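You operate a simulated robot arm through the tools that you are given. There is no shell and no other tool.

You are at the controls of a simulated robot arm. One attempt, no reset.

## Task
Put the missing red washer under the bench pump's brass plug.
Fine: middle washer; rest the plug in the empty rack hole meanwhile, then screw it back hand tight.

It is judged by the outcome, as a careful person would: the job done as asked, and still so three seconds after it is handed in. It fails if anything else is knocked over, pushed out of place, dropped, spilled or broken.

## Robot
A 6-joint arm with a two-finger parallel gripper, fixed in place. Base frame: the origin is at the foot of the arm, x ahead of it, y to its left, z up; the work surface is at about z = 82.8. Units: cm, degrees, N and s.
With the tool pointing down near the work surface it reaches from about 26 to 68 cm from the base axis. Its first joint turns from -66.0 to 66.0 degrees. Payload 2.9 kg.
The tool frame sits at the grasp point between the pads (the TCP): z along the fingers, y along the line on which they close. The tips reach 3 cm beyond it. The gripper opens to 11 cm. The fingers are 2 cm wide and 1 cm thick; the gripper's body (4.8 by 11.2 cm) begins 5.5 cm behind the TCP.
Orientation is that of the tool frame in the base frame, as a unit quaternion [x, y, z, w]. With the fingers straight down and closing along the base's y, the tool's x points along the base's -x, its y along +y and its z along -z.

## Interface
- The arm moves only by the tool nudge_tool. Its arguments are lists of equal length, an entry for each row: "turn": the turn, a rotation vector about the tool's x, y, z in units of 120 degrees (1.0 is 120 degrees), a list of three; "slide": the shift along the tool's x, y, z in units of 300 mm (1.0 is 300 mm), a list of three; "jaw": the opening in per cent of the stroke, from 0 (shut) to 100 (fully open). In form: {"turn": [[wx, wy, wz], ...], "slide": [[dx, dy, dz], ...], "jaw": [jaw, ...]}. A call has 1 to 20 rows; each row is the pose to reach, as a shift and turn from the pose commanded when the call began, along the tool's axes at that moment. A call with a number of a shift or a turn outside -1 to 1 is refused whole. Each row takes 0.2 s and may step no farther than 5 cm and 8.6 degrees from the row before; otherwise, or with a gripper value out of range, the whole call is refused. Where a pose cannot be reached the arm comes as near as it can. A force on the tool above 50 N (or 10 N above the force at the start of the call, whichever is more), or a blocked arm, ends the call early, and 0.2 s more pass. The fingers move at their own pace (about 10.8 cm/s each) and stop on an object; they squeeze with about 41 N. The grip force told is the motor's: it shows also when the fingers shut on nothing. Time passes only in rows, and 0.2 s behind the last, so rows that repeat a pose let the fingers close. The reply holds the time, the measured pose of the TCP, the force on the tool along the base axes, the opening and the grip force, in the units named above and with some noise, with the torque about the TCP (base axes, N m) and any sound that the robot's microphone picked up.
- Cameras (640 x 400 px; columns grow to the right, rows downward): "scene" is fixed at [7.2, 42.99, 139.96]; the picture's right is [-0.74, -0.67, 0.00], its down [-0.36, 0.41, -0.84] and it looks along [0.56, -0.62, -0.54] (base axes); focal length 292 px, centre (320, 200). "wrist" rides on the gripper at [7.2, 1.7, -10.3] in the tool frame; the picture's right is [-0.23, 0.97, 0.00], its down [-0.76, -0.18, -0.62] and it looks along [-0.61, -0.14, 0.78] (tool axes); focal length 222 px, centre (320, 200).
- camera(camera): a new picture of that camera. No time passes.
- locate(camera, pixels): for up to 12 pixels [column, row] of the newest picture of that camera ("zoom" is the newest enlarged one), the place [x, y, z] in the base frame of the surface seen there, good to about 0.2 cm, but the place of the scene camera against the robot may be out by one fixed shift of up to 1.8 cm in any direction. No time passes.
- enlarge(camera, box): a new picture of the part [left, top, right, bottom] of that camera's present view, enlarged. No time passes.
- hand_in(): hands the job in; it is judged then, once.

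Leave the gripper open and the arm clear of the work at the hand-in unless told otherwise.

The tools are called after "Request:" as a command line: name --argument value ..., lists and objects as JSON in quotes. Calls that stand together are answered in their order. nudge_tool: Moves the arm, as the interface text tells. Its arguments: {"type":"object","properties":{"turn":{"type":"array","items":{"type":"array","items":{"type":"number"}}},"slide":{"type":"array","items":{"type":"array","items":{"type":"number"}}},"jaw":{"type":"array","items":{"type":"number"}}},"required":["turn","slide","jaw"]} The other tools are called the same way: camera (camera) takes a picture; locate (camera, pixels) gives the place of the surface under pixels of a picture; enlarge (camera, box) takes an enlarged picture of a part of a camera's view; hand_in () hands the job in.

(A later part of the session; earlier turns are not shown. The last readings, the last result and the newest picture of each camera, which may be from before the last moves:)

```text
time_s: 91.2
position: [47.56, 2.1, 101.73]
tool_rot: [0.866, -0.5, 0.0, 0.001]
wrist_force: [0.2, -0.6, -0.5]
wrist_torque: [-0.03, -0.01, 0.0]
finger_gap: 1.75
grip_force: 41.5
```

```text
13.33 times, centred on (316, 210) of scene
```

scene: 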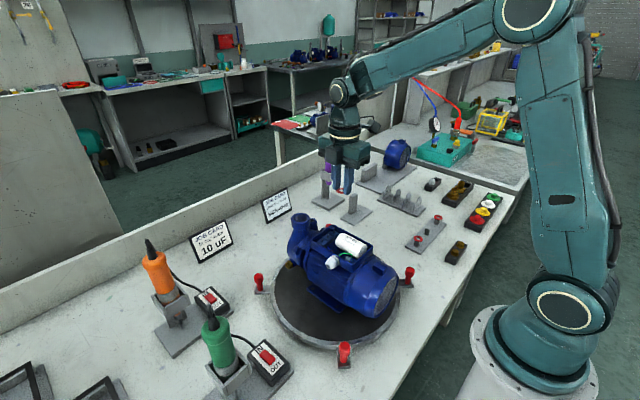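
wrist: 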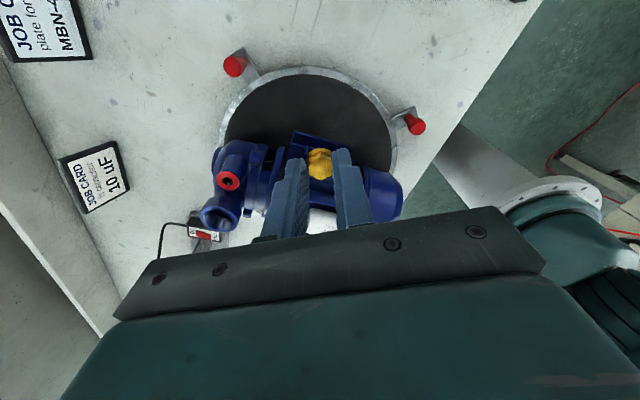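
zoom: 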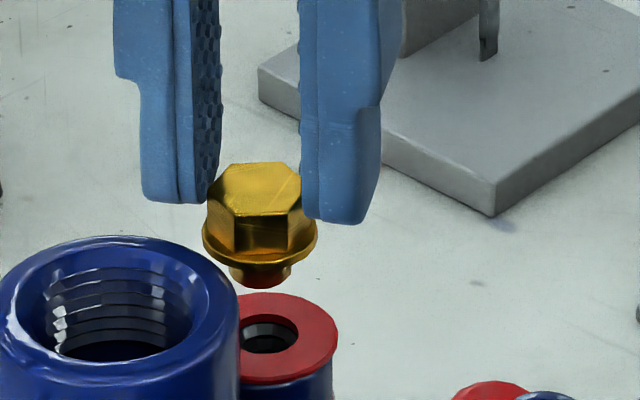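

Now the hole is within (−0.04,+0.06) of the plug axis, confirmed by the scene view (stub u≈261 vs hole u≈263). Small correction and lower to TCP z≈100.1.

Request:
nudge_tool --turn '[[0, 0, 0], [0, 0, 0], [0, 0, 0], [0, 0, 0], [0, 0, 0]]' --slide '[[-0.001, 0.0015, 0], [-0.001, 0.0015, 0.02], [-0.001, 0.0015, 0.04], [-0.001, 0.0015, 0.055], [-0.001, 0.0015, 0.055]]' --jaw '[10, 10, 10, 10, 10]'

Request:
enlarge --camera "wrist" --box '[288, 130, 352, 180]'

Request:
enlarge --camera "scene" --box '[300, 202, 332, 222]'

```text
time_s: 92.4
position: [47.54, 2.13, 99.96]
tool_rot: [0.866, -0.5, 0.0, 0.0]
wrist_force: [1.8, -2.1, -2.9]
wrist_torque: [-0.11, -0.05, 0.02]
finger_gap: 1.77
grip_force: 41.0
```

```text
8.00 times, centred on (320, 155) of wrist
```

zoom: 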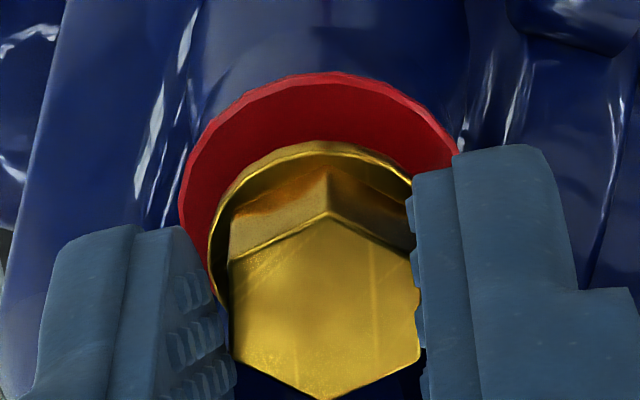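

```text
16.00 times, centred on (316, 212) of scene
```

zoom: 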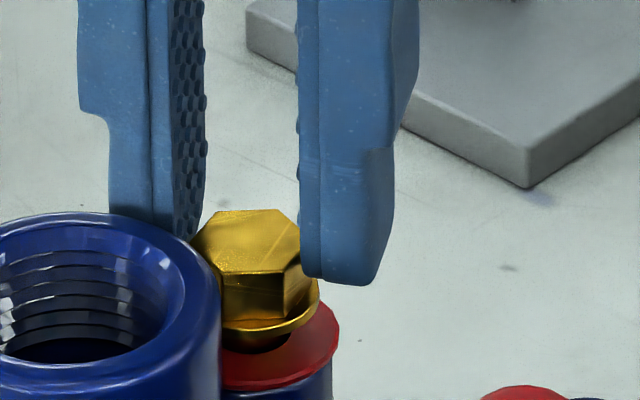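

Light contact (−2.9 N, −2 N sideways): the stub is entering the washer hole. I begin turning clockwise 60° around the plug axis with a slight downward follow of 0.05 cm.

Request:
nudge_tool --turn '[[0, 0, 0.0625], [0, 0, 0.125], [0, 0, 0.1875], [0, 0, 0.25], [0, 0, 0.3125], [0, 0, 0.375], [0, 0, 0.4375], [0, 0, 0.5], [0, 0, 0.5]]' --slide '[[0, 0.0006, 0.0002], [-0.0002, 0.0011, 0.0004], [-0.0003, 0.0017, 0.0006], [-0.0006, 0.0022, 0.0008], [-0.0009, 0.0026, 0.001], [-0.0013, 0.0031, 0.0013], [-0.0017, 0.0034, 0.0015], [-0.0022, 0.0038, 0.0017], [-0.0022, 0.0038, 0.0017]]' --jaw '[10, 10, 10, 10, 10, 10, 10, 10, 10]'

Request:
enlarge --camera "wrist" --box '[288, 130, 352, 180]'

Request:
enlarge --camera "scene" --box '[300, 202, 332, 222]'

```text
time_s: 94.4
position: [47.59, 1.99, 99.98]
tool_rot: [-0.499, 0.867, 0.0, 0.001]
wrist_force: [-0.6, 0.5, -0.3]
wrist_torque: [-0.01, -0.01, 0.04]
finger_gap: 1.77
grip_force: 41.2
```

```text
8.00 times, centred on (320, 155) of wrist
```

zoom: 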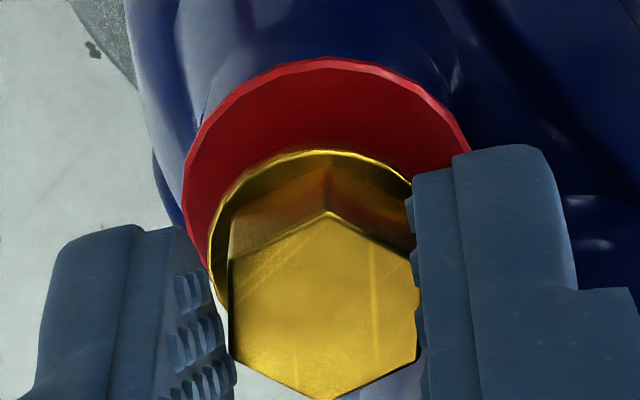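

```text
16.00 times, centred on (316, 212) of scene
```

zoom: 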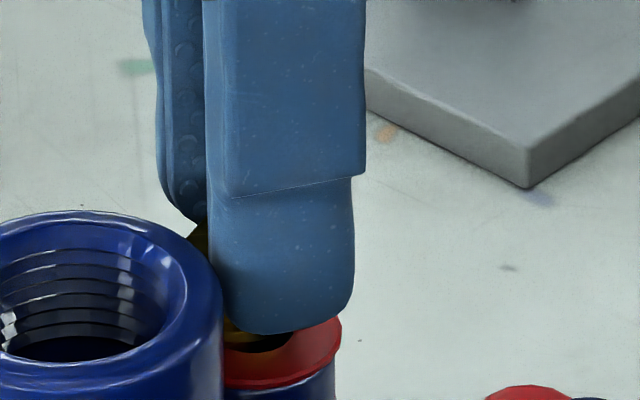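

Forces are ~0: the stub is still just above the washer, and the arm settled off-centre. From the washer outline I estimate a needed shift of about (+0.25,+0.09) in tool x,y. I raise 0.25 cm, shift, and look again.

Request:
nudge_tool --turn '[[0, 0, 0], [0, 0, 0], [0, 0, 0]]' --slide '[[0, 0, -0.0083], [0.0083, 0.003, -0.0083], [0.0083, 0.003, -0.0083]]' --jaw '[10, 10, 10]'

Request:
enlarge --camera "wrist" --box '[288, 130, 352, 180]'

Request:
enlarge --camera "scene" --box '[300, 202, 332, 222]'

```text
time_s: 95.2
position: [47.43, 2.08, 100.33]
tool_rot: [-0.499, 0.867, 0.001, 0.0]
wrist_force: [0.1, 0.0, 0.3]
wrist_torque: [0.0, -0.02, 0.0]
finger_gap: 1.74
grip_force: 40.5
```

```text
8.00 times, centred on (320, 155) of wrist
```

zoom: 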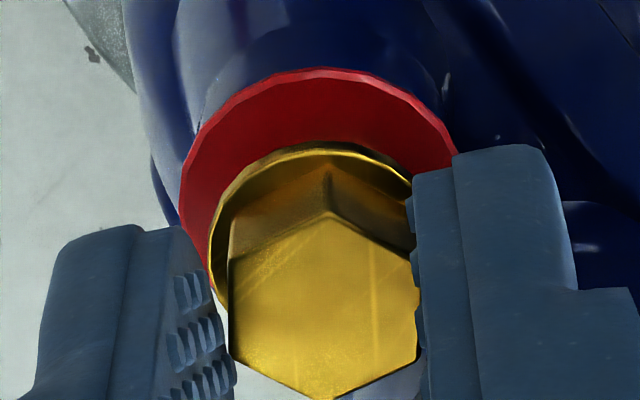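

```text
16.00 times, centred on (316, 212) of scene
```

zoom: 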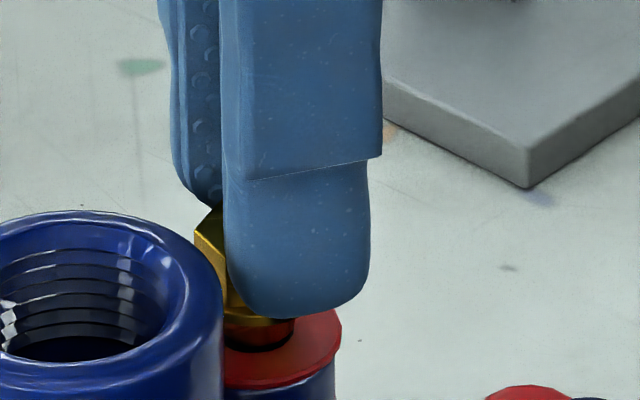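

By the wrist view the plug is now aligned within ~0.03; the scene view hints at ~0.08 cm. I'll enlarge the scene strongly to judge the stub against the washer hole.

Request:
enlarge --camera "scene" --box '[306, 210, 322, 225]'

Request:
enlarge --camera "wrist" --box '[296, 138, 344, 168]'

```text
16.00 times, centred on (314, 218) of scene
```

zoom: 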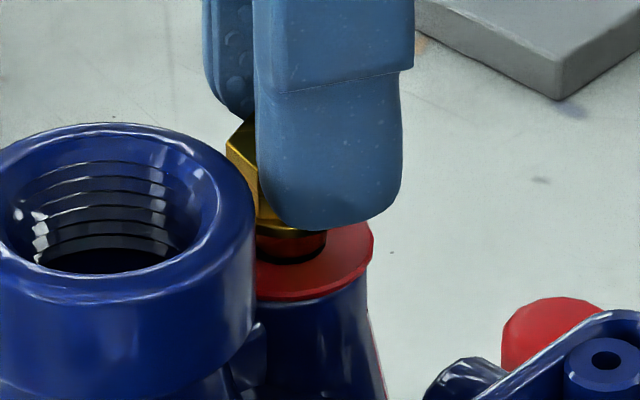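

```text
13.33 times, centred on (320, 153) of wrist
```

zoom: 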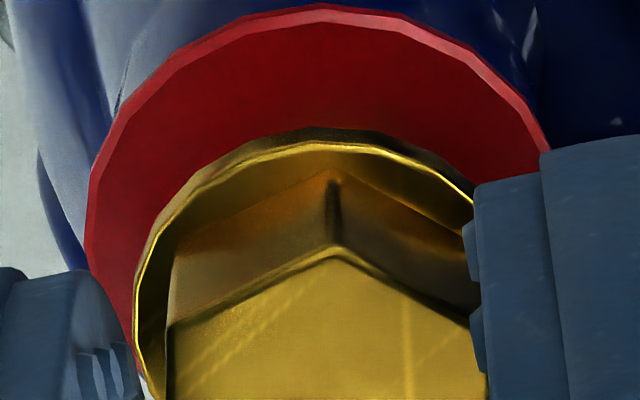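

Both views agree the plug is ~0.08–0.1 cm too far toward tool +x. I shift −0.09 in tool x and lower in small steps by 0.55 cm, watching for contact.

Request:
nudge_tool --turn '[[0, 0, 0], [0, 0, 0], [0, 0, 0], [0, 0, 0], [0, 0, 0], [0, 0, 0], [0, 0, 0]]' --slide '[[-0.003, -0.0007, 0], [-0.003, -0.0007, 0.005], [-0.003, -0.0007, 0.009], [-0.003, -0.0007, 0.012], [-0.003, -0.0007, 0.015], [-0.003, -0.0007, 0.018], [-0.003, -0.0007, 0.018]]' --jaw '[10, 10, 10, 10, 10, 10, 10]'

Request:
enlarge --camera "wrist" --box '[288, 130, 352, 180]'

Request:
enlarge --camera "scene" --box '[306, 210, 322, 225]'

```text
time_s: 96.8
position: [47.46, 2.01, 99.78]
tool_rot: [-0.499, 0.866, -0.001, 0.0]
wrist_force: [-0.8, 0.2, -0.3]
wrist_torque: [0.01, 0.03, -0.01]
finger_gap: 1.74
grip_force: 41.4
```

```text
8.00 times, centred on (320, 155) of wrist
```

zoom: 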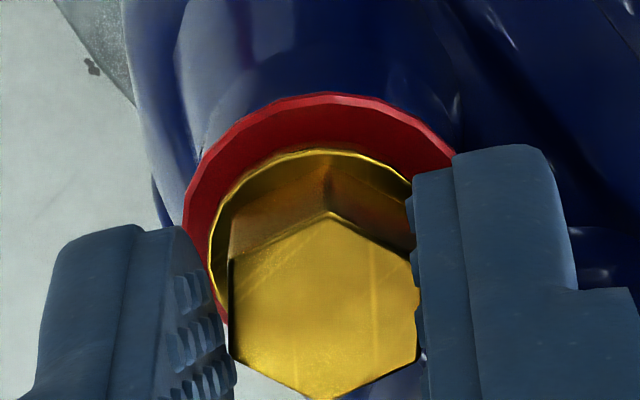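

```text
16.00 times, centred on (314, 218) of scene
```

zoom: 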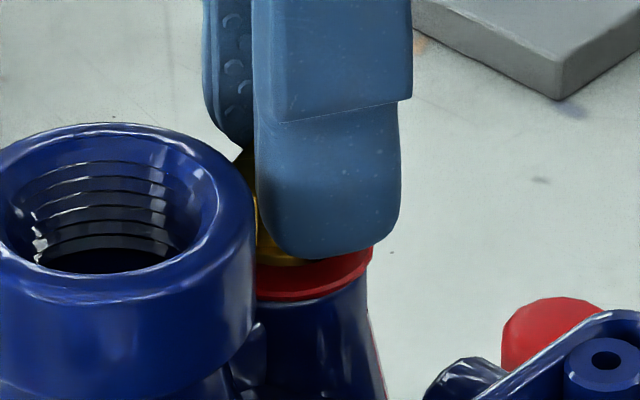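

No contact force at z≈99.78, so the stub should be entering the washer. Continue lowering in 0.06 cm steps up to 0.3 cm.

Request:
nudge_tool --turn '[[0, 0, 0], [0, 0, 0], [0, 0, 0], [0, 0, 0], [0, 0, 0], [0, 0, 0]]' --slide '[[0, 0, 0.002], [0, 0, 0.004], [0, 0, 0.006], [0, 0, 0.008], [0, 0, 0.01], [0, 0, 0.01]]' --jaw '[10, 10, 10, 10, 10, 10]'

Request:
enlarge --camera "wrist" --box '[288, 130, 352, 180]'

Request:
enlarge --camera "scene" --box '[306, 210, 322, 225]'

```text
time_s: 98.2
position: [47.44, 1.96, 99.46]
tool_rot: [-0.499, 0.866, 0.0, 0.001]
wrist_force: [-0.4, 0.5, 4.2]
wrist_torque: [0.02, 0.04, -0.03]
finger_gap: 1.75
grip_force: 40.5
```

```text
8.00 times, centred on (320, 155) of wrist
```

zoom: 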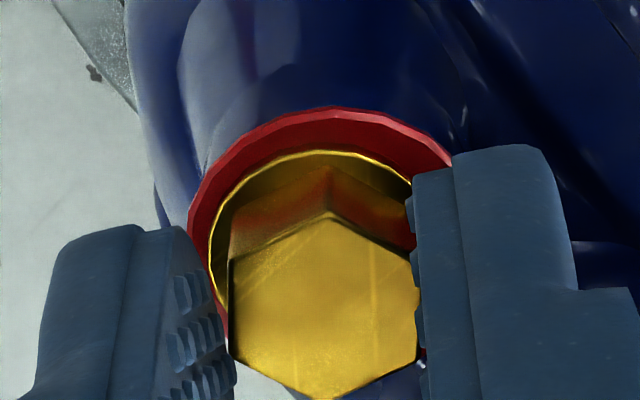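

```text
16.00 times, centred on (314, 218) of scene
```

zoom: 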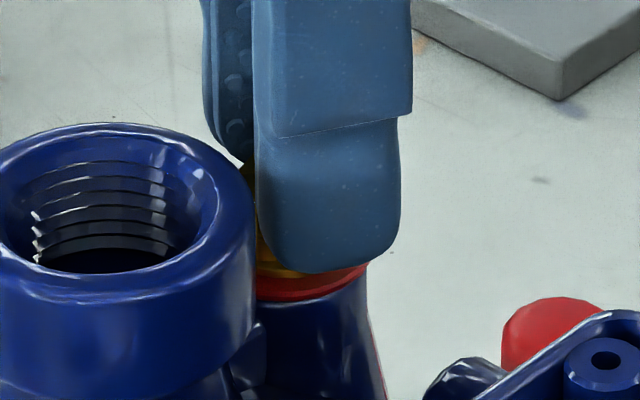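

Contact at 4 N: the stub sits at the start of the thread, through the washer. Now I open, turn the tool back anticlockwise 60° around the plug, and re-grip for clockwise strokes.

Request:
nudge_tool --turn '[[0, 0, 0], [0, 0, 0], [0, 0, -0.0625], [0, 0, -0.125], [0, 0, -0.1875], [0, 0, -0.25], [0, 0, -0.3125], [0, 0, -0.375], [0, 0, -0.4375], [0, 0, -0.5], [0, 0, -0.5], [0, 0, -0.5]]' --slide '[[0, 0, -0.001], [0, 0, -0.001], [0, -0.0004, -0.001], [-0.0001, -0.0009, -0.001], [-0.0003, -0.0013, -0.001], [-0.0004, -0.0017, -0.001], [-0.0007, -0.002, -0.001], [-0.001, -0.0024, -0.001], [-0.0013, -0.0026, -0.001], [-0.0017, -0.0029, -0.001], [-0.0017, -0.0029, -0.001], [-0.0017, -0.0029, -0.001]]' --jaw '[10, 24, 24, 24, 24, 24, 24, 24, 24, 24, 24, 24]'

Request:
enlarge --camera "wrist" --box '[288, 130, 352, 180]'

Request:
enlarge --camera "scene" --box '[300, 202, 332, 222]'

```text
time_s: 100.8
position: [47.69, 1.94, 99.52]
tool_rot: [0.866, -0.499, 0.0, -0.001]
wrist_force: [-0.4, -0.1, 0.0]
wrist_torque: [-0.03, 0.0, -0.02]
finger_gap: 2.66
grip_force: 0.2
```

```text
8.00 times, centred on (320, 155) of wrist
```

zoom: 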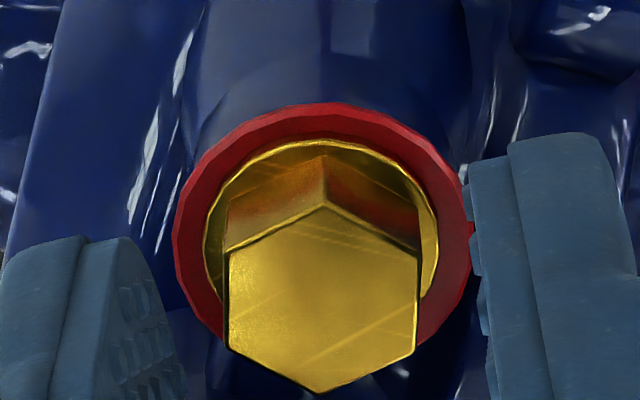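

```text
16.00 times, centred on (316, 212) of scene
```

zoom: 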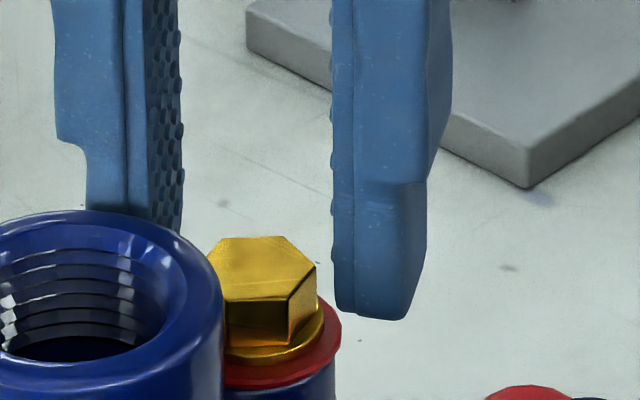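

The plug stands upright on the washer, flange concentric, flats aligned with the fingers. I'll locate its top height to know how far it has to go in.

Request:
locate --camera "zoom" --pixels '[[260, 260]]'

Request:
enlarge --camera "wrist" --box '[288, 130, 352, 180]'

Request:
locate --camera "zoom" --pixels '[[280, 260], [360, 260], [320, 230], [320, 350], [280, 330], [370, 320], [320, 300], [190, 210], [320, 118], [450, 200], [320, 146], [225, 200]]'

Request:
enlarge --camera "scene" --box '[308, 212, 324, 222]'

```text
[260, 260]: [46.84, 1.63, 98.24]
```

```text
8.00 times, centred on (320, 155) of wrist
```

zoom: 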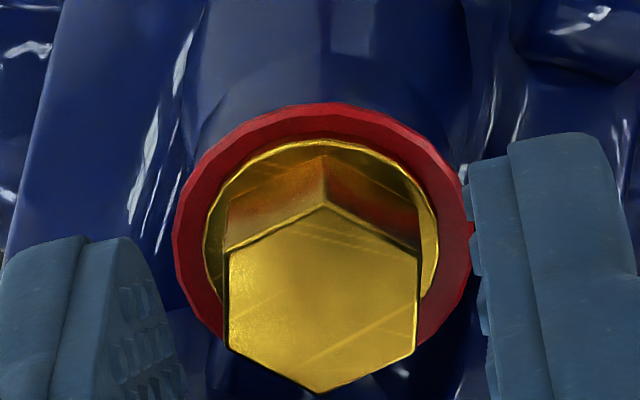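

```text
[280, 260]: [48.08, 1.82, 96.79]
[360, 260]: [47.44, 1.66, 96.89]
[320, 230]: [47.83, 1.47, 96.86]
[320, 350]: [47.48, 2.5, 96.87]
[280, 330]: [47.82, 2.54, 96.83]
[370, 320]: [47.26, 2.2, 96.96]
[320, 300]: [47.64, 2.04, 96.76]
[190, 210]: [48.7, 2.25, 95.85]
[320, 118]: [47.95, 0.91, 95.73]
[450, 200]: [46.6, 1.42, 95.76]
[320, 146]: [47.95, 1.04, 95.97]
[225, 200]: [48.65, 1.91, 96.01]
```

```text
16.00 times, centred on (316, 217) of scene
```

zoom: 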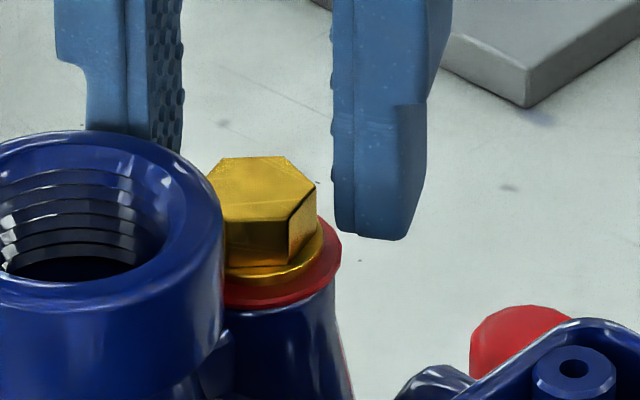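

Washer top is z≈95.78 and the flange rests on it (hex top ≈96.85). Now re-grip (with a 0.12 cm lateral offset for outlet clearance) and read forces.

Request:
nudge_tool --turn '[[0, 0, 0], [0, 0, 0], [0, 0, 0], [0, 0, 0]]' --slide '[[0.004, 0.0005, 0], [0.004, 0.0005, 0], [0.004, 0.0005, 0], [0.004, 0.0005, 0]]' --jaw '[24, 18, 10, 10]'

Request:
enlarge --camera "wrist" --box '[288, 130, 352, 180]'

Request:
enlarge --camera "scene" --box '[308, 212, 324, 222]'

```text
time_s: 101.8
position: [47.56, 2.02, 99.45]
tool_rot: [0.866, -0.5, 0.001, 0.0]
wrist_force: [-0.1, -0.1, -0.3]
wrist_torque: [0.0, -0.01, -0.02]
finger_gap: 1.76
grip_force: 40.7
```

```text
8.00 times, centred on (320, 155) of wrist
```

zoom: 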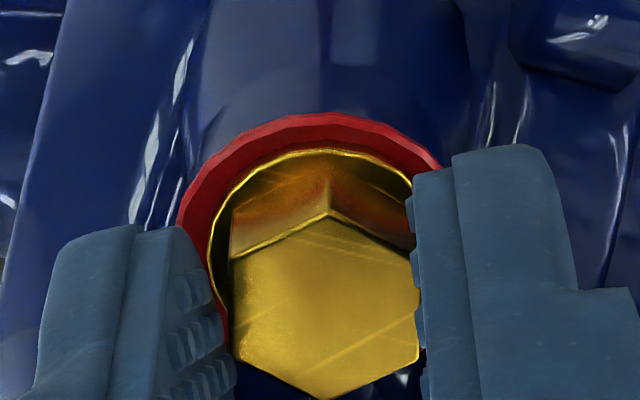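

```text
16.00 times, centred on (316, 217) of scene
```

zoom: 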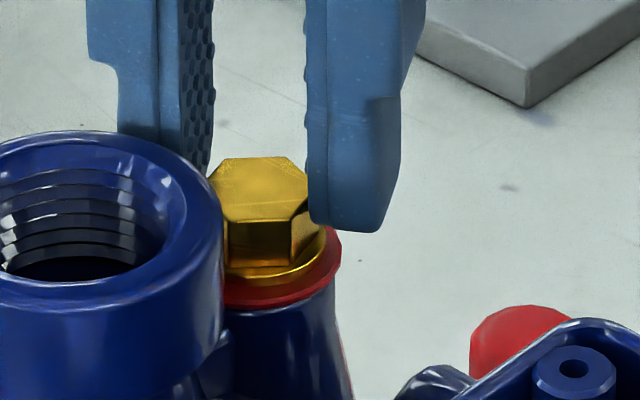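

Gripped with no side load. Turn clockwise 60° about the plug axis, holding height, and watch vertical force and torque.

Request:
nudge_tool --turn '[[0, 0, 0.0625], [0, 0, 0.125], [0, 0, 0.1875], [0, 0, 0.25], [0, 0, 0.3125], [0, 0, 0.375], [0, 0, 0.4375], [0, 0, 0.5], [0, 0, 0.5]]' --slide '[[0, 0.0005, 0], [-0.0001, 0.001, 0], [-0.0003, 0.0015, 0], [-0.0005, 0.002, 0], [-0.0008, 0.0024, 0], [-0.0012, 0.0028, 0], [-0.0016, 0.0032, 0], [-0.002, 0.0035, 0], [-0.002, 0.0035, 0]]' --jaw '[10, 10, 10, 10, 10, 10, 10, 10, 10]'

Request:
enlarge --camera "wrist" --box '[288, 130, 352, 180]'

Request:
enlarge --camera "scene" --box '[308, 212, 324, 222]'

```text
time_s: 103.8
position: [47.47, 1.84, 99.44]
tool_rot: [-0.499, 0.866, 0.0, 0.0]
wrist_force: [0.2, -0.2, 0.2]
wrist_torque: [0.01, 0.02, 0.02]
finger_gap: 1.77
grip_force: 40.8
```

```text
8.00 times, centred on (320, 155) of wrist
```

zoom: 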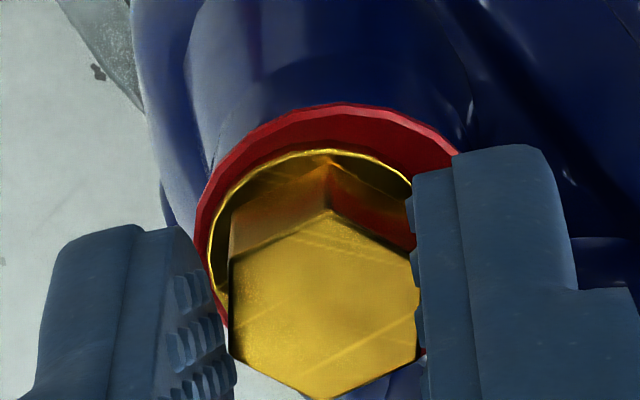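

```text
16.00 times, centred on (316, 217) of scene
```

zoom: 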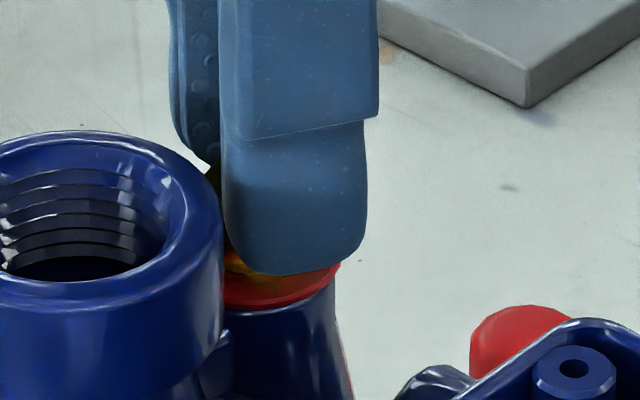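

The plug turned freely with no torque or pull, so the thread hasn't caught. I test how it is resting: press down 0.08 cm and read the force.

Request:
nudge_tool --turn '[[0, 0, 0], [0, 0, 0], [0, 0, 0]]' --slide '[[0, 0, 0.0013], [0, 0, 0.0027], [0, 0, 0.0027]]' --jaw '[10, 10, 10]'

Request:
enlarge --camera "wrist" --box '[288, 130, 352, 180]'

```text
time_s: 104.6
position: [47.62, 1.99, 99.55]
tool_rot: [-0.5, 0.866, 0.0, 0.001]
wrist_force: [0.3, 0.0, 5.9]
wrist_torque: [0.02, -0.01, 0.0]
finger_gap: 1.76
grip_force: 41.0
```

```text
8.00 times, centred on (320, 155) of wrist
```

zoom: 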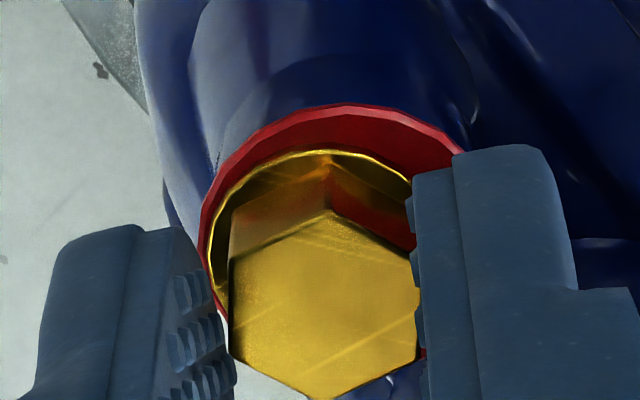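

Contact at 6 N when pressed, so the flange rests on the washer. Now a combined cycle: open, turn back 60°, re-grip, and turn clockwise 60° under this light downward press to catch the thread.

Request:
nudge_tool --turn '[[0, 0, 0], [0, 0, -0.0625], [0, 0, -0.125], [0, 0, -0.1875], [0, 0, -0.25], [0, 0, -0.3125], [0, 0, -0.375], [0, 0, -0.4375], [0, 0, -0.5], [0, 0, -0.5], [0, 0, -0.5], [0, 0, -0.4375], [0, 0, -0.375], [0, 0, -0.3125], [0, 0, -0.25], [0, 0, -0.1875], [0, 0, -0.125], [0, 0, -0.0625], [0, 0, 0], [0, 0, 0]]' --slide '[[0, 0, -0.0015], [0, -0.0005, -0.0015], [-0.0001, -0.001, -0.0015], [-0.0003, -0.0015, -0.0015], [-0.0005, -0.002, -0.0015], [-0.0008, -0.0024, -0.0015], [-0.0012, -0.0028, -0.0015], [-0.0016, -0.0032, -0.0015], [-0.002, -0.0035, -0.0015], [-0.002, -0.0035, -0.0015], [-0.002, -0.0035, 0], [-0.0016, -0.0032, 0], [-0.0012, -0.0028, 0], [-0.0008, -0.0024, 0], [-0.0005, -0.002, 0], [-0.0003, -0.0015, 0], [-0.0001, -0.001, 0], [0, -0.0005, 0], [0, 0, 0], [0, 0, 0]]' --jaw '[24, 24, 24, 24, 24, 24, 24, 24, 24, 10, 10, 10, 10, 10, 10, 10, 10, 10, 10, 10]'

Request:
enlarge --camera "wrist" --box '[288, 130, 352, 180]'

Request:
enlarge --camera "scene" --box '[286, 195, 350, 235]'

```text
time_s: 108.8
position: [47.45, 1.93, 99.43]
tool_rot: [-0.499, 0.867, 0.0, -0.001]
wrist_force: [-0.2, -0.9, 4.5]
wrist_torque: [-0.04, 0.0, -0.03]
finger_gap: 1.76
grip_force: 40.8
```

```text
8.00 times, centred on (320, 155) of wrist
```

zoom: 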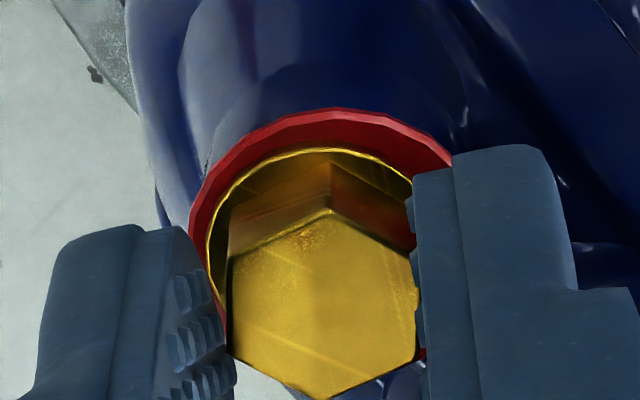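

```text
10.00 times, centred on (318, 215) of scene
```

zoom: 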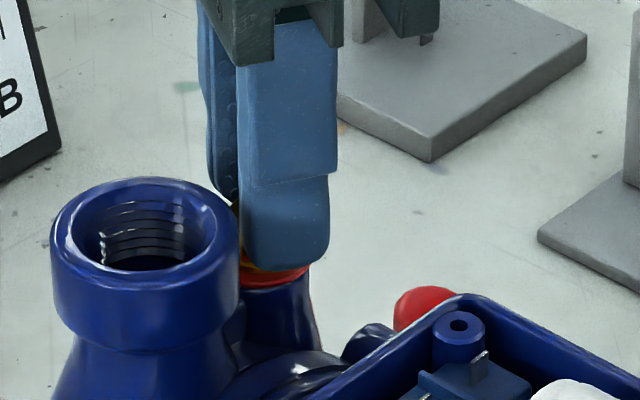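

Torque still ~0. I test engagement by lifting 0.15 cm: if the thread holds, a clear negative force appears.

Request:
nudge_tool --turn '[[0, 0, 0], [0, 0, 0], [0, 0, 0]]' --slide '[[0, 0, -0.0025], [0, 0, -0.005], [0, 0, -0.005]]' --jaw '[10, 10, 10]'

Request:
enlarge --camera "wrist" --box '[288, 130, 352, 180]'

Request:
enlarge --camera "scene" --box '[308, 212, 324, 222]'

```text
time_s: 109.6
position: [47.41, 1.74, 99.47]
tool_rot: [-0.5, 0.866, 0.0, -0.001]
wrist_force: [-0.1, 0.2, 0.6]
wrist_torque: [0.0, 0.01, 0.01]
finger_gap: 1.73
grip_force: 41.2
```

```text
8.00 times, centred on (320, 155) of wrist
```

zoom: 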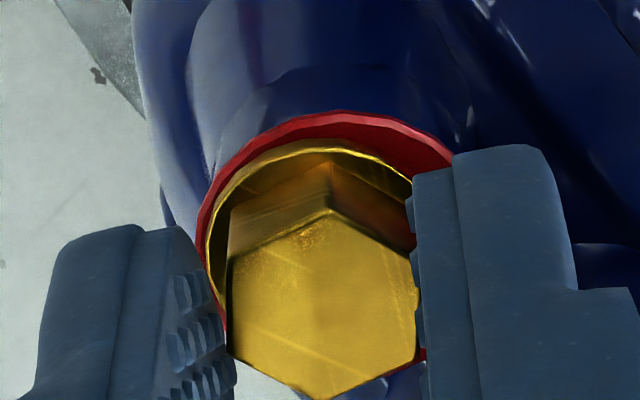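

```text
16.00 times, centred on (316, 217) of scene
```

zoom: 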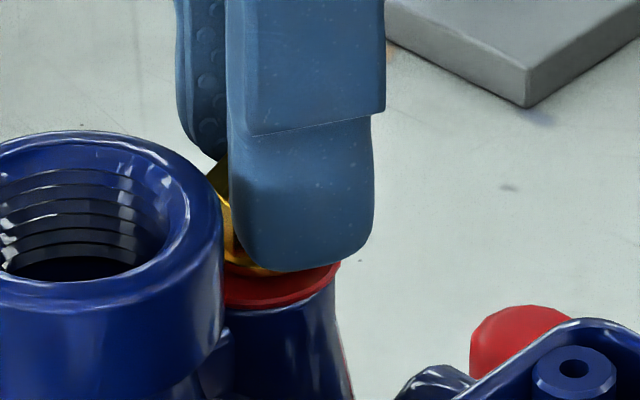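

It lifts freely, so the thread is not engaged. On my first approach, at TCP z≈99.96 with the tool at the other orientation, there was a noticeable downward pull (−2.9 N), perhaps the thread start. I'll raise to z≈100.35, turn back anticlockwise 60° with the plug held, and re-align for a proper start.

Request:
nudge_tool --turn '[[0, 0, 0], [0, 0, 0], [0, 0, -0.0625], [0, 0, -0.125], [0, 0, -0.1875], [0, 0, -0.25], [0, 0, -0.3125], [0, 0, -0.375], [0, 0, -0.4375], [0, 0, -0.5], [0, 0, -0.5]]' --slide '[[0, 0, -0.015], [0, 0, -0.03], [0, -0.0007, -0.03], [-0.0002, -0.0015, -0.03], [-0.0004, -0.0022, -0.03], [-0.0008, -0.0028, -0.03], [-0.0012, -0.0034, -0.03], [-0.0017, -0.004, -0.03], [-0.0022, -0.0045, -0.03], [-0.0028, -0.0049, -0.03], [-0.0028, -0.0049, -0.03]]' --jaw '[10, 10, 10, 10, 10, 10, 10, 10, 10, 10, 10]'

Request:
enlarge --camera "wrist" --box '[288, 130, 352, 180]'

Request:
enlarge --camera "scene" --box '[306, 207, 322, 219]'

```text
time_s: 112.0
position: [47.59, 1.96, 100.43]
tool_rot: [0.866, -0.499, -0.001, 0.0]
wrist_force: [0.5, -1.3, -1.1]
wrist_torque: [-0.02, 0.0, -0.01]
finger_gap: 1.76
grip_force: 41.1
```

```text
8.00 times, centred on (320, 155) of wrist
```

zoom: 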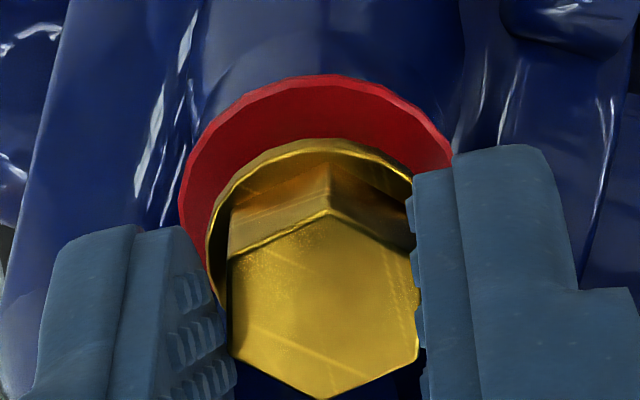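

```text
16.00 times, centred on (314, 213) of scene
```

zoom: 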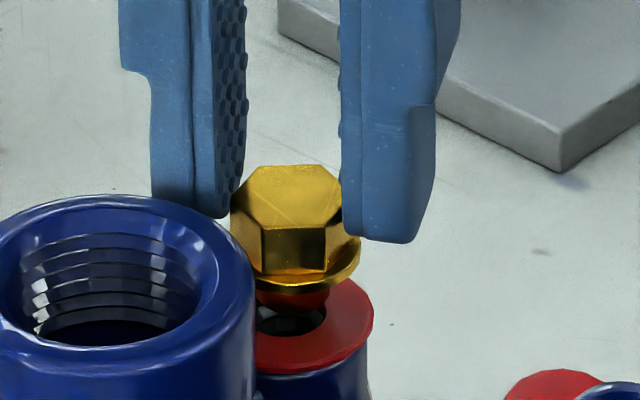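

In the scene zoom the stub's right edge (332) lies ~9 px right of concentric with the washer hole (edge 326), and the wrist view suggests the plug is ~0.12 cm too far to tool +x. I shift (−0.12,−0.06) in tool x,y and compare again.

Request:
nudge_tool --turn '[[0, 0, 0], [0, 0, 0], [0, 0, 0]]' --slide '[[-0.004, -0.002, 0], [-0.004, -0.002, 0], [-0.004, -0.002, 0]]' --jaw '[10, 10, 10]'

Request:
enlarge --camera "wrist" --box '[288, 130, 352, 180]'

Request:
enlarge --camera "scene" --box '[306, 207, 322, 219]'

```text
time_s: 112.8
position: [47.6, 2.1, 100.4]
tool_rot: [0.866, -0.5, 0.0, 0.0]
wrist_force: [-0.2, -0.4, 0.8]
wrist_torque: [-0.01, 0.01, -0.01]
finger_gap: 1.73
grip_force: 41.1
```

```text
8.00 times, centred on (320, 155) of wrist
```

zoom: 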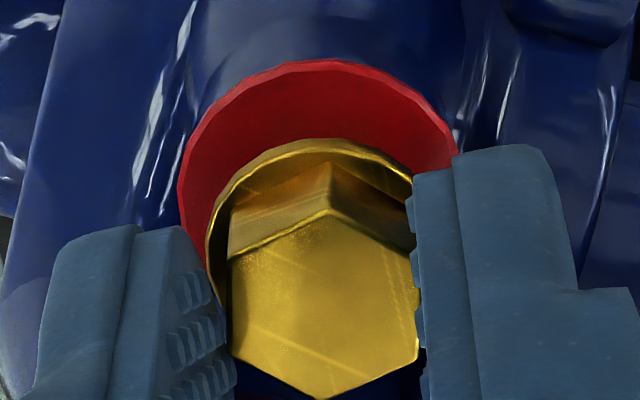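

```text
16.00 times, centred on (314, 213) of scene
```

zoom: 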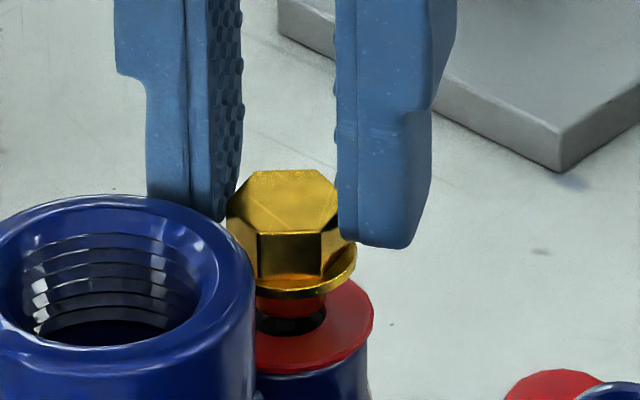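

Now the wrist view is concentric (flange-to-washer spacing as computed) and the scene offset is down to ~4 px. A final −0.03 in tool y, then lower 0.35 cm slowly to about z=100.05.

Request:
nudge_tool --turn '[[0, 0, 0], [0, 0, 0], [0, 0, 0], [0, 0, 0], [0, 0, 0]]' --slide '[[0, -0.001, 0], [0, -0.001, 0.004], [0, -0.001, 0.008], [0, -0.001, 0.0117], [0, -0.001, 0.0117]]' --jaw '[10, 10, 10, 10, 10]'

Request:
enlarge --camera "wrist" --box '[288, 130, 352, 180]'

Request:
enlarge --camera "scene" --box '[306, 207, 322, 219]'

```text
time_s: 114.0
position: [47.66, 2.02, 100.15]
tool_rot: [0.866, -0.5, 0.0, -0.001]
wrist_force: [1.1, 0.2, -1.2]
wrist_torque: [-0.02, 0.01, -0.01]
finger_gap: 1.73
grip_force: 40.9
```

```text
8.00 times, centred on (320, 155) of wrist
```

zoom: 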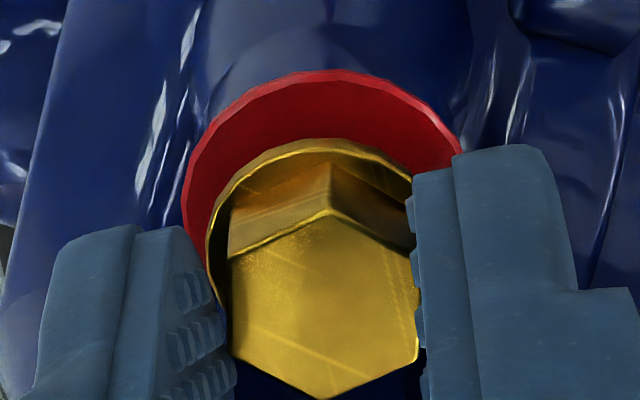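

```text
16.00 times, centred on (314, 213) of scene
```

zoom: 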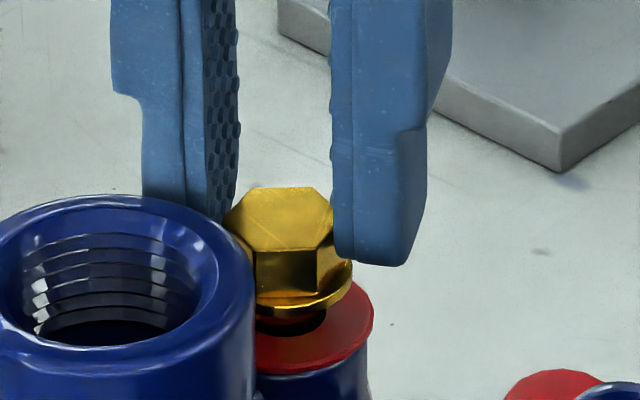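

Aligned in both views within ~0.05 cm. Lower another 0.15 cm and read the force.

Request:
nudge_tool --turn '[[0, 0, 0], [0, 0, 0], [0, 0, 0], [0, 0, 0]]' --slide '[[0, 0.0007, 0.0017], [0, 0.0007, 0.0033], [0, 0.0007, 0.005], [0, 0.0007, 0.005]]' --jaw '[10, 10, 10, 10]'

Request:
enlarge --camera "scene" --box '[306, 207, 322, 219]'

```text
time_s: 115.0
position: [47.5, 1.92, 99.9]
tool_rot: [0.866, -0.5, 0.0, -0.001]
wrist_force: [0.3, 0.0, 0.1]
wrist_torque: [-0.03, -0.02, 0.0]
finger_gap: 1.76
grip_force: 41.0
```

```text
16.00 times, centred on (314, 213) of scene
```

zoom: 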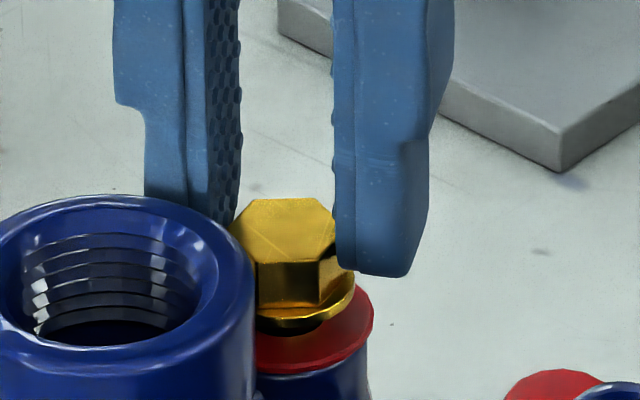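

No contact yet. Lower a further 0.2 cm.

Request:
nudge_tool --turn '[[0, 0, 0], [0, 0, 0], [0, 0, 0], [0, 0, 0], [0, 0, 0]]' --slide '[[0, 0, 0.0017], [0, 0, 0.0033], [0, 0, 0.005], [0, 0, 0.0067], [0, 0, 0.0067]]' --jaw '[10, 10, 10, 10, 10]'

Request:
enlarge --camera "scene" --box '[306, 207, 322, 219]'

Request:
enlarge --camera "wrist" --box '[288, 130, 352, 180]'

```text
time_s: 116.2
position: [47.71, 1.99, 99.71]
tool_rot: [0.866, -0.5, 0.0, 0.0]
wrist_force: [-0.8, -0.2, 0.2]
wrist_torque: [-0.02, 0.0, 0.0]
finger_gap: 1.74
grip_force: 40.9
```

```text
16.00 times, centred on (314, 213) of scene
```

zoom: 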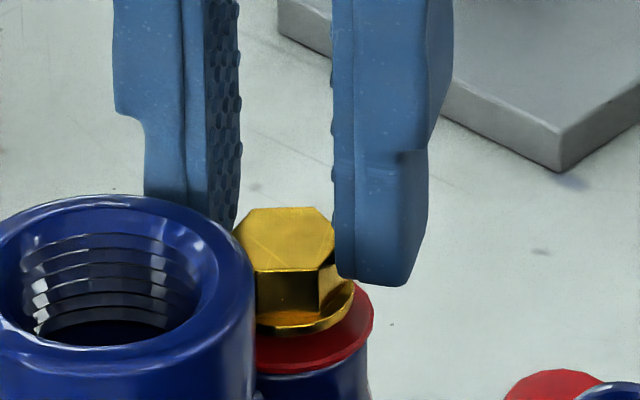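

```text
8.00 times, centred on (320, 155) of wrist
```

zoom: 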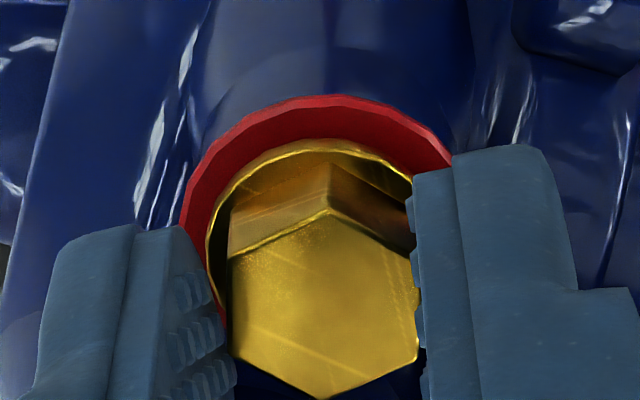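

The stub is in the washer, flange ~0.2 cm above it, at about the height where the thread let go before. Now rotate clockwise 30° with 0.03 cm descent and read forces.

Request:
nudge_tool --turn '[[0, 0, 0.05], [0, 0, 0.1], [0, 0, 0.15], [0, 0, 0.2], [0, 0, 0.25], [0, 0, 0.25]]' --slide '[[0, 0.0005, 0.0002], [-0.0001, 0.001, 0.0004], [-0.0002, 0.0015, 0.0006], [-0.0004, 0.002, 0.0008], [-0.0007, 0.0025, 0.001], [-0.0007, 0.0025, 0.001]]' --jaw '[10, 10, 10, 10, 10, 10]'

Request:
enlarge --camera "scene" --box '[306, 207, 322, 219]'

Request:
enlarge --camera "wrist" --box '[288, 130, 352, 180]'

```text
time_s: 117.6
position: [47.63, 1.98, 99.65]
tool_rot: [-0.707, 0.708, 0.0, 0.0]
wrist_force: [-1.0, -0.2, -0.5]
wrist_torque: [0.01, -0.03, 0.04]
finger_gap: 1.76
grip_force: 41.3
```

```text
16.00 times, centred on (314, 213) of scene
```

zoom: 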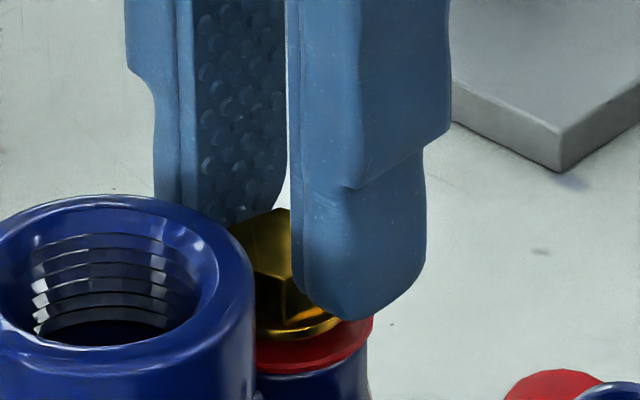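

```text
8.00 times, centred on (320, 155) of wrist
```

zoom: 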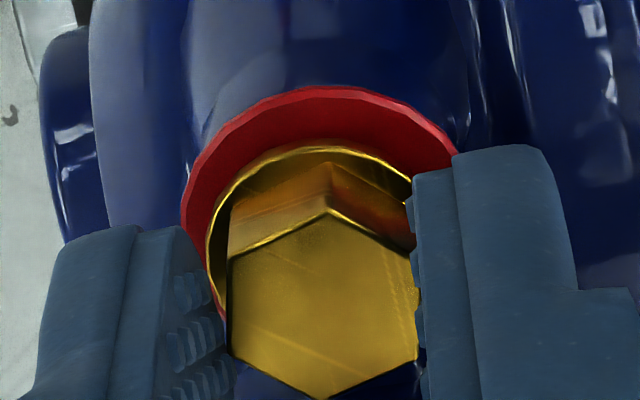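

No engagement yet, and the plug drifted ~0.09 cm to tool −x. I correct +0.08 in tool x and continue turning clockwise the remaining 30°.

Request:
nudge_tool --turn '[[0, 0, 0], [0, 0, 0.05], [0, 0, 0.1], [0, 0, 0.15], [0, 0, 0.2], [0, 0, 0.25], [0, 0, 0.25]]' --slide '[[0.0027, 0, 0], [0.0027, 0.0006, 0.0002], [0.0026, 0.0012, 0.0004], [0.0025, 0.0018, 0.0006], [0.0022, 0.0023, 0.0008], [0.0019, 0.0028, 0.001], [0.0019, 0.0028, 0.001]]' --jaw '[10, 10, 10, 10, 10, 10, 10]'

Request:
enlarge --camera "scene" --box '[306, 207, 322, 219]'

Request:
enlarge --camera "wrist" --box '[288, 130, 352, 180]'

```text
time_s: 119.2
position: [47.5, 1.88, 99.61]
tool_rot: [-0.5, 0.866, 0.0, 0.0]
wrist_force: [-0.1, 0.3, 0.1]
wrist_torque: [-0.03, -0.01, -0.01]
finger_gap: 1.79
grip_force: 41.0
```

```text
16.00 times, centred on (314, 213) of scene
```

zoom: 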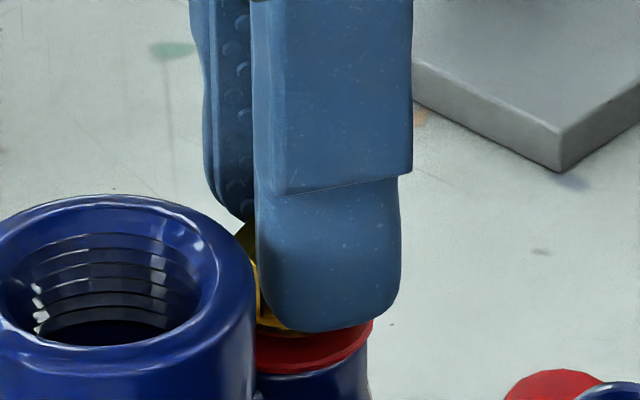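

```text
8.00 times, centred on (320, 155) of wrist
```

zoom: 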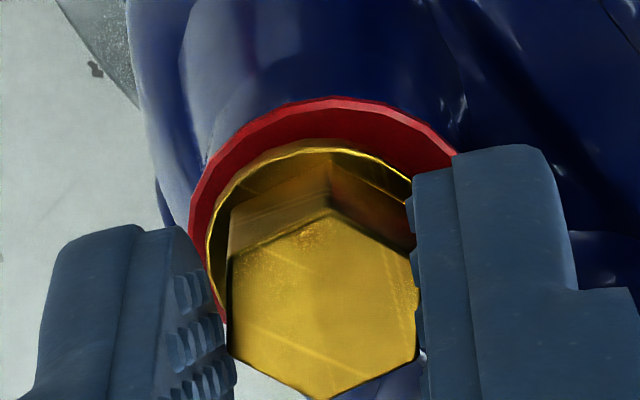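

Still free. The flange now sits ~0.12 cm off the washer centre along tool y. I correct that, lower until light contact (about 0.2 cm), so the plug rests concentric, and read forces.

Request:
nudge_tool --turn '[[0, 0, 0], [0, 0, 0], [0, 0, 0], [0, 0, 0], [0, 0, 0]]' --slide '[[0, 0.004, 0], [0, 0.004, 0.002], [0, 0.004, 0.004], [0, 0.004, 0.006], [0, 0.004, 0.006]]' --jaw '[10, 10, 10, 10, 10]'

Request:
enlarge --camera "wrist" --box '[288, 130, 352, 180]'

```text
time_s: 120.4
position: [47.28, 1.9, 99.56]
tool_rot: [-0.5, 0.866, 0.0, 0.0]
wrist_force: [-0.2, 0.6, 0.0]
wrist_torque: [-0.04, -0.02, 0.0]
finger_gap: 1.77
grip_force: 41.2
```

```text
8.00 times, centred on (320, 155) of wrist
```

zoom: 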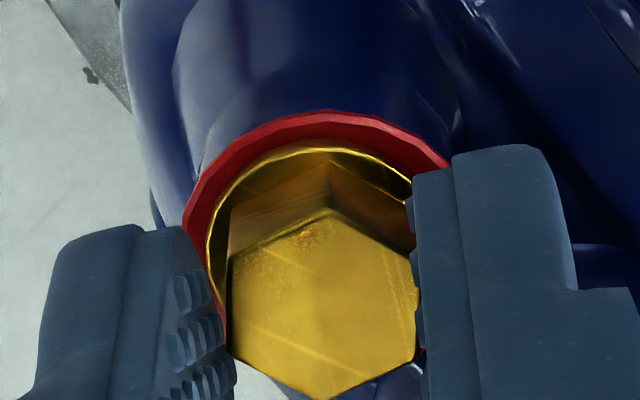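

Flange nearly on the washer, no load. Lower 0.12 cm more.

Request:
nudge_tool --turn '[[0, 0, 0], [0, 0, 0], [0, 0, 0]]' --slide '[[0, 0.001, 0.002], [0, 0.001, 0.004], [0, 0.001, 0.004]]' --jaw '[10, 10, 10]'

Request:
enlarge --camera "wrist" --box '[288, 130, 352, 180]'

Request:
enlarge --camera "scene" --box '[306, 207, 322, 219]'

```text
time_s: 121.2
position: [47.37, 1.92, 99.46]
tool_rot: [-0.5, 0.866, -0.001, 0.0]
wrist_force: [-0.6, -0.3, 4.6]
wrist_torque: [0.06, -0.02, -0.04]
finger_gap: 1.74
grip_force: 41.2
```

```text
8.00 times, centred on (320, 155) of wrist
```

zoom: 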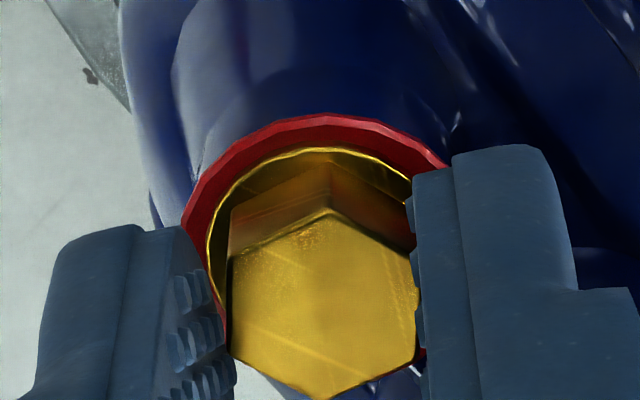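

```text
16.00 times, centred on (314, 213) of scene
```

zoom: 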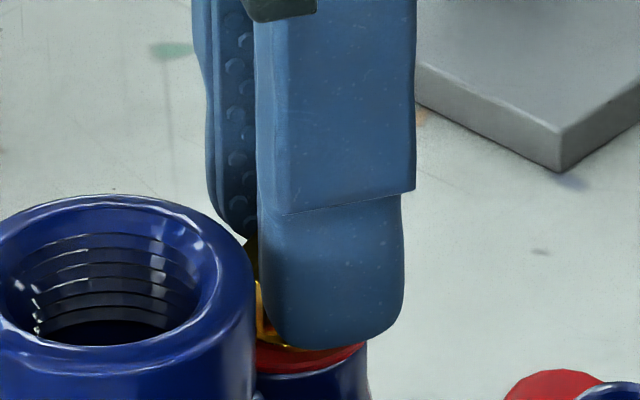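

Contact 4.6 N, nearly concentric. I open to let the plug settle and view it unobstructed, rotating the tool back to the start of the clockwise stroke.

Request:
nudge_tool --turn '[[0, 0, 0], [0, 0, 0], [0, 0, -0.0625], [0, 0, -0.125], [0, 0, -0.1875], [0, 0, -0.25], [0, 0, -0.3125], [0, 0, -0.375], [0, 0, -0.4375], [0, 0, -0.5], [0, 0, -0.5]]' --slide '[[0, 0, -0.001], [0, 0, -0.001], [0, -0.0006, -0.001], [-0.0002, -0.0013, -0.001], [-0.0004, -0.0019, -0.001], [-0.0007, -0.0025, -0.001], [-0.001, -0.003, -0.001], [-0.0015, -0.0035, -0.001], [-0.002, -0.004, -0.001], [-0.0025, -0.0043, -0.001], [-0.0025, -0.0043, -0.001]]' --jaw '[10, 24, 24, 24, 24, 24, 24, 24, 24, 24, 24]'

Request:
enlarge --camera "wrist" --box '[288, 130, 352, 180]'

Request:
enlarge --camera "scene" --box '[306, 207, 322, 219]'

```text
time_s: 123.6
position: [47.47, 2.04, 99.49]
tool_rot: [0.866, -0.5, 0.0, 0.0]
wrist_force: [-1.6, -0.1, -0.3]
wrist_torque: [-0.02, -0.03, 0.0]
finger_gap: 2.68
grip_force: 0.1
```

```text
8.00 times, centred on (320, 155) of wrist
```

zoom: 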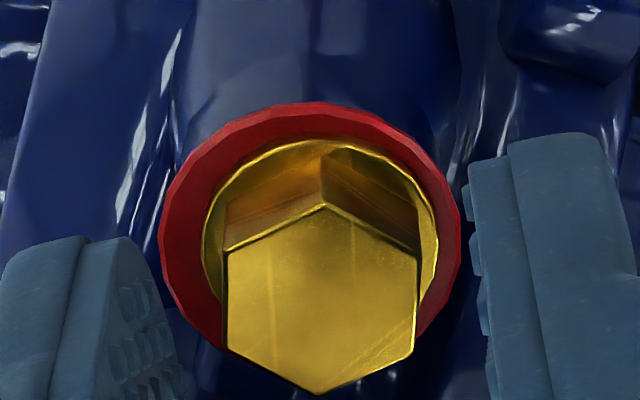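

```text
16.00 times, centred on (314, 213) of scene
```

zoom: 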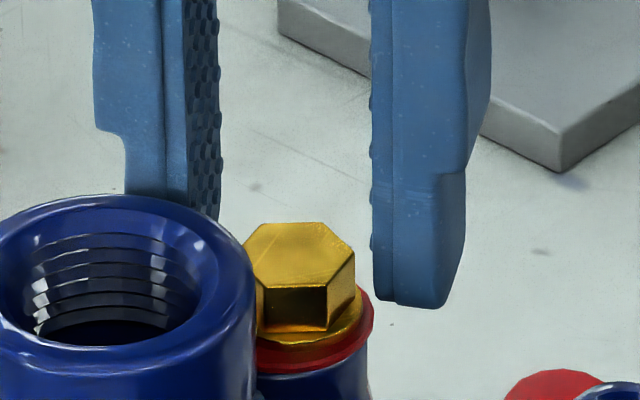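

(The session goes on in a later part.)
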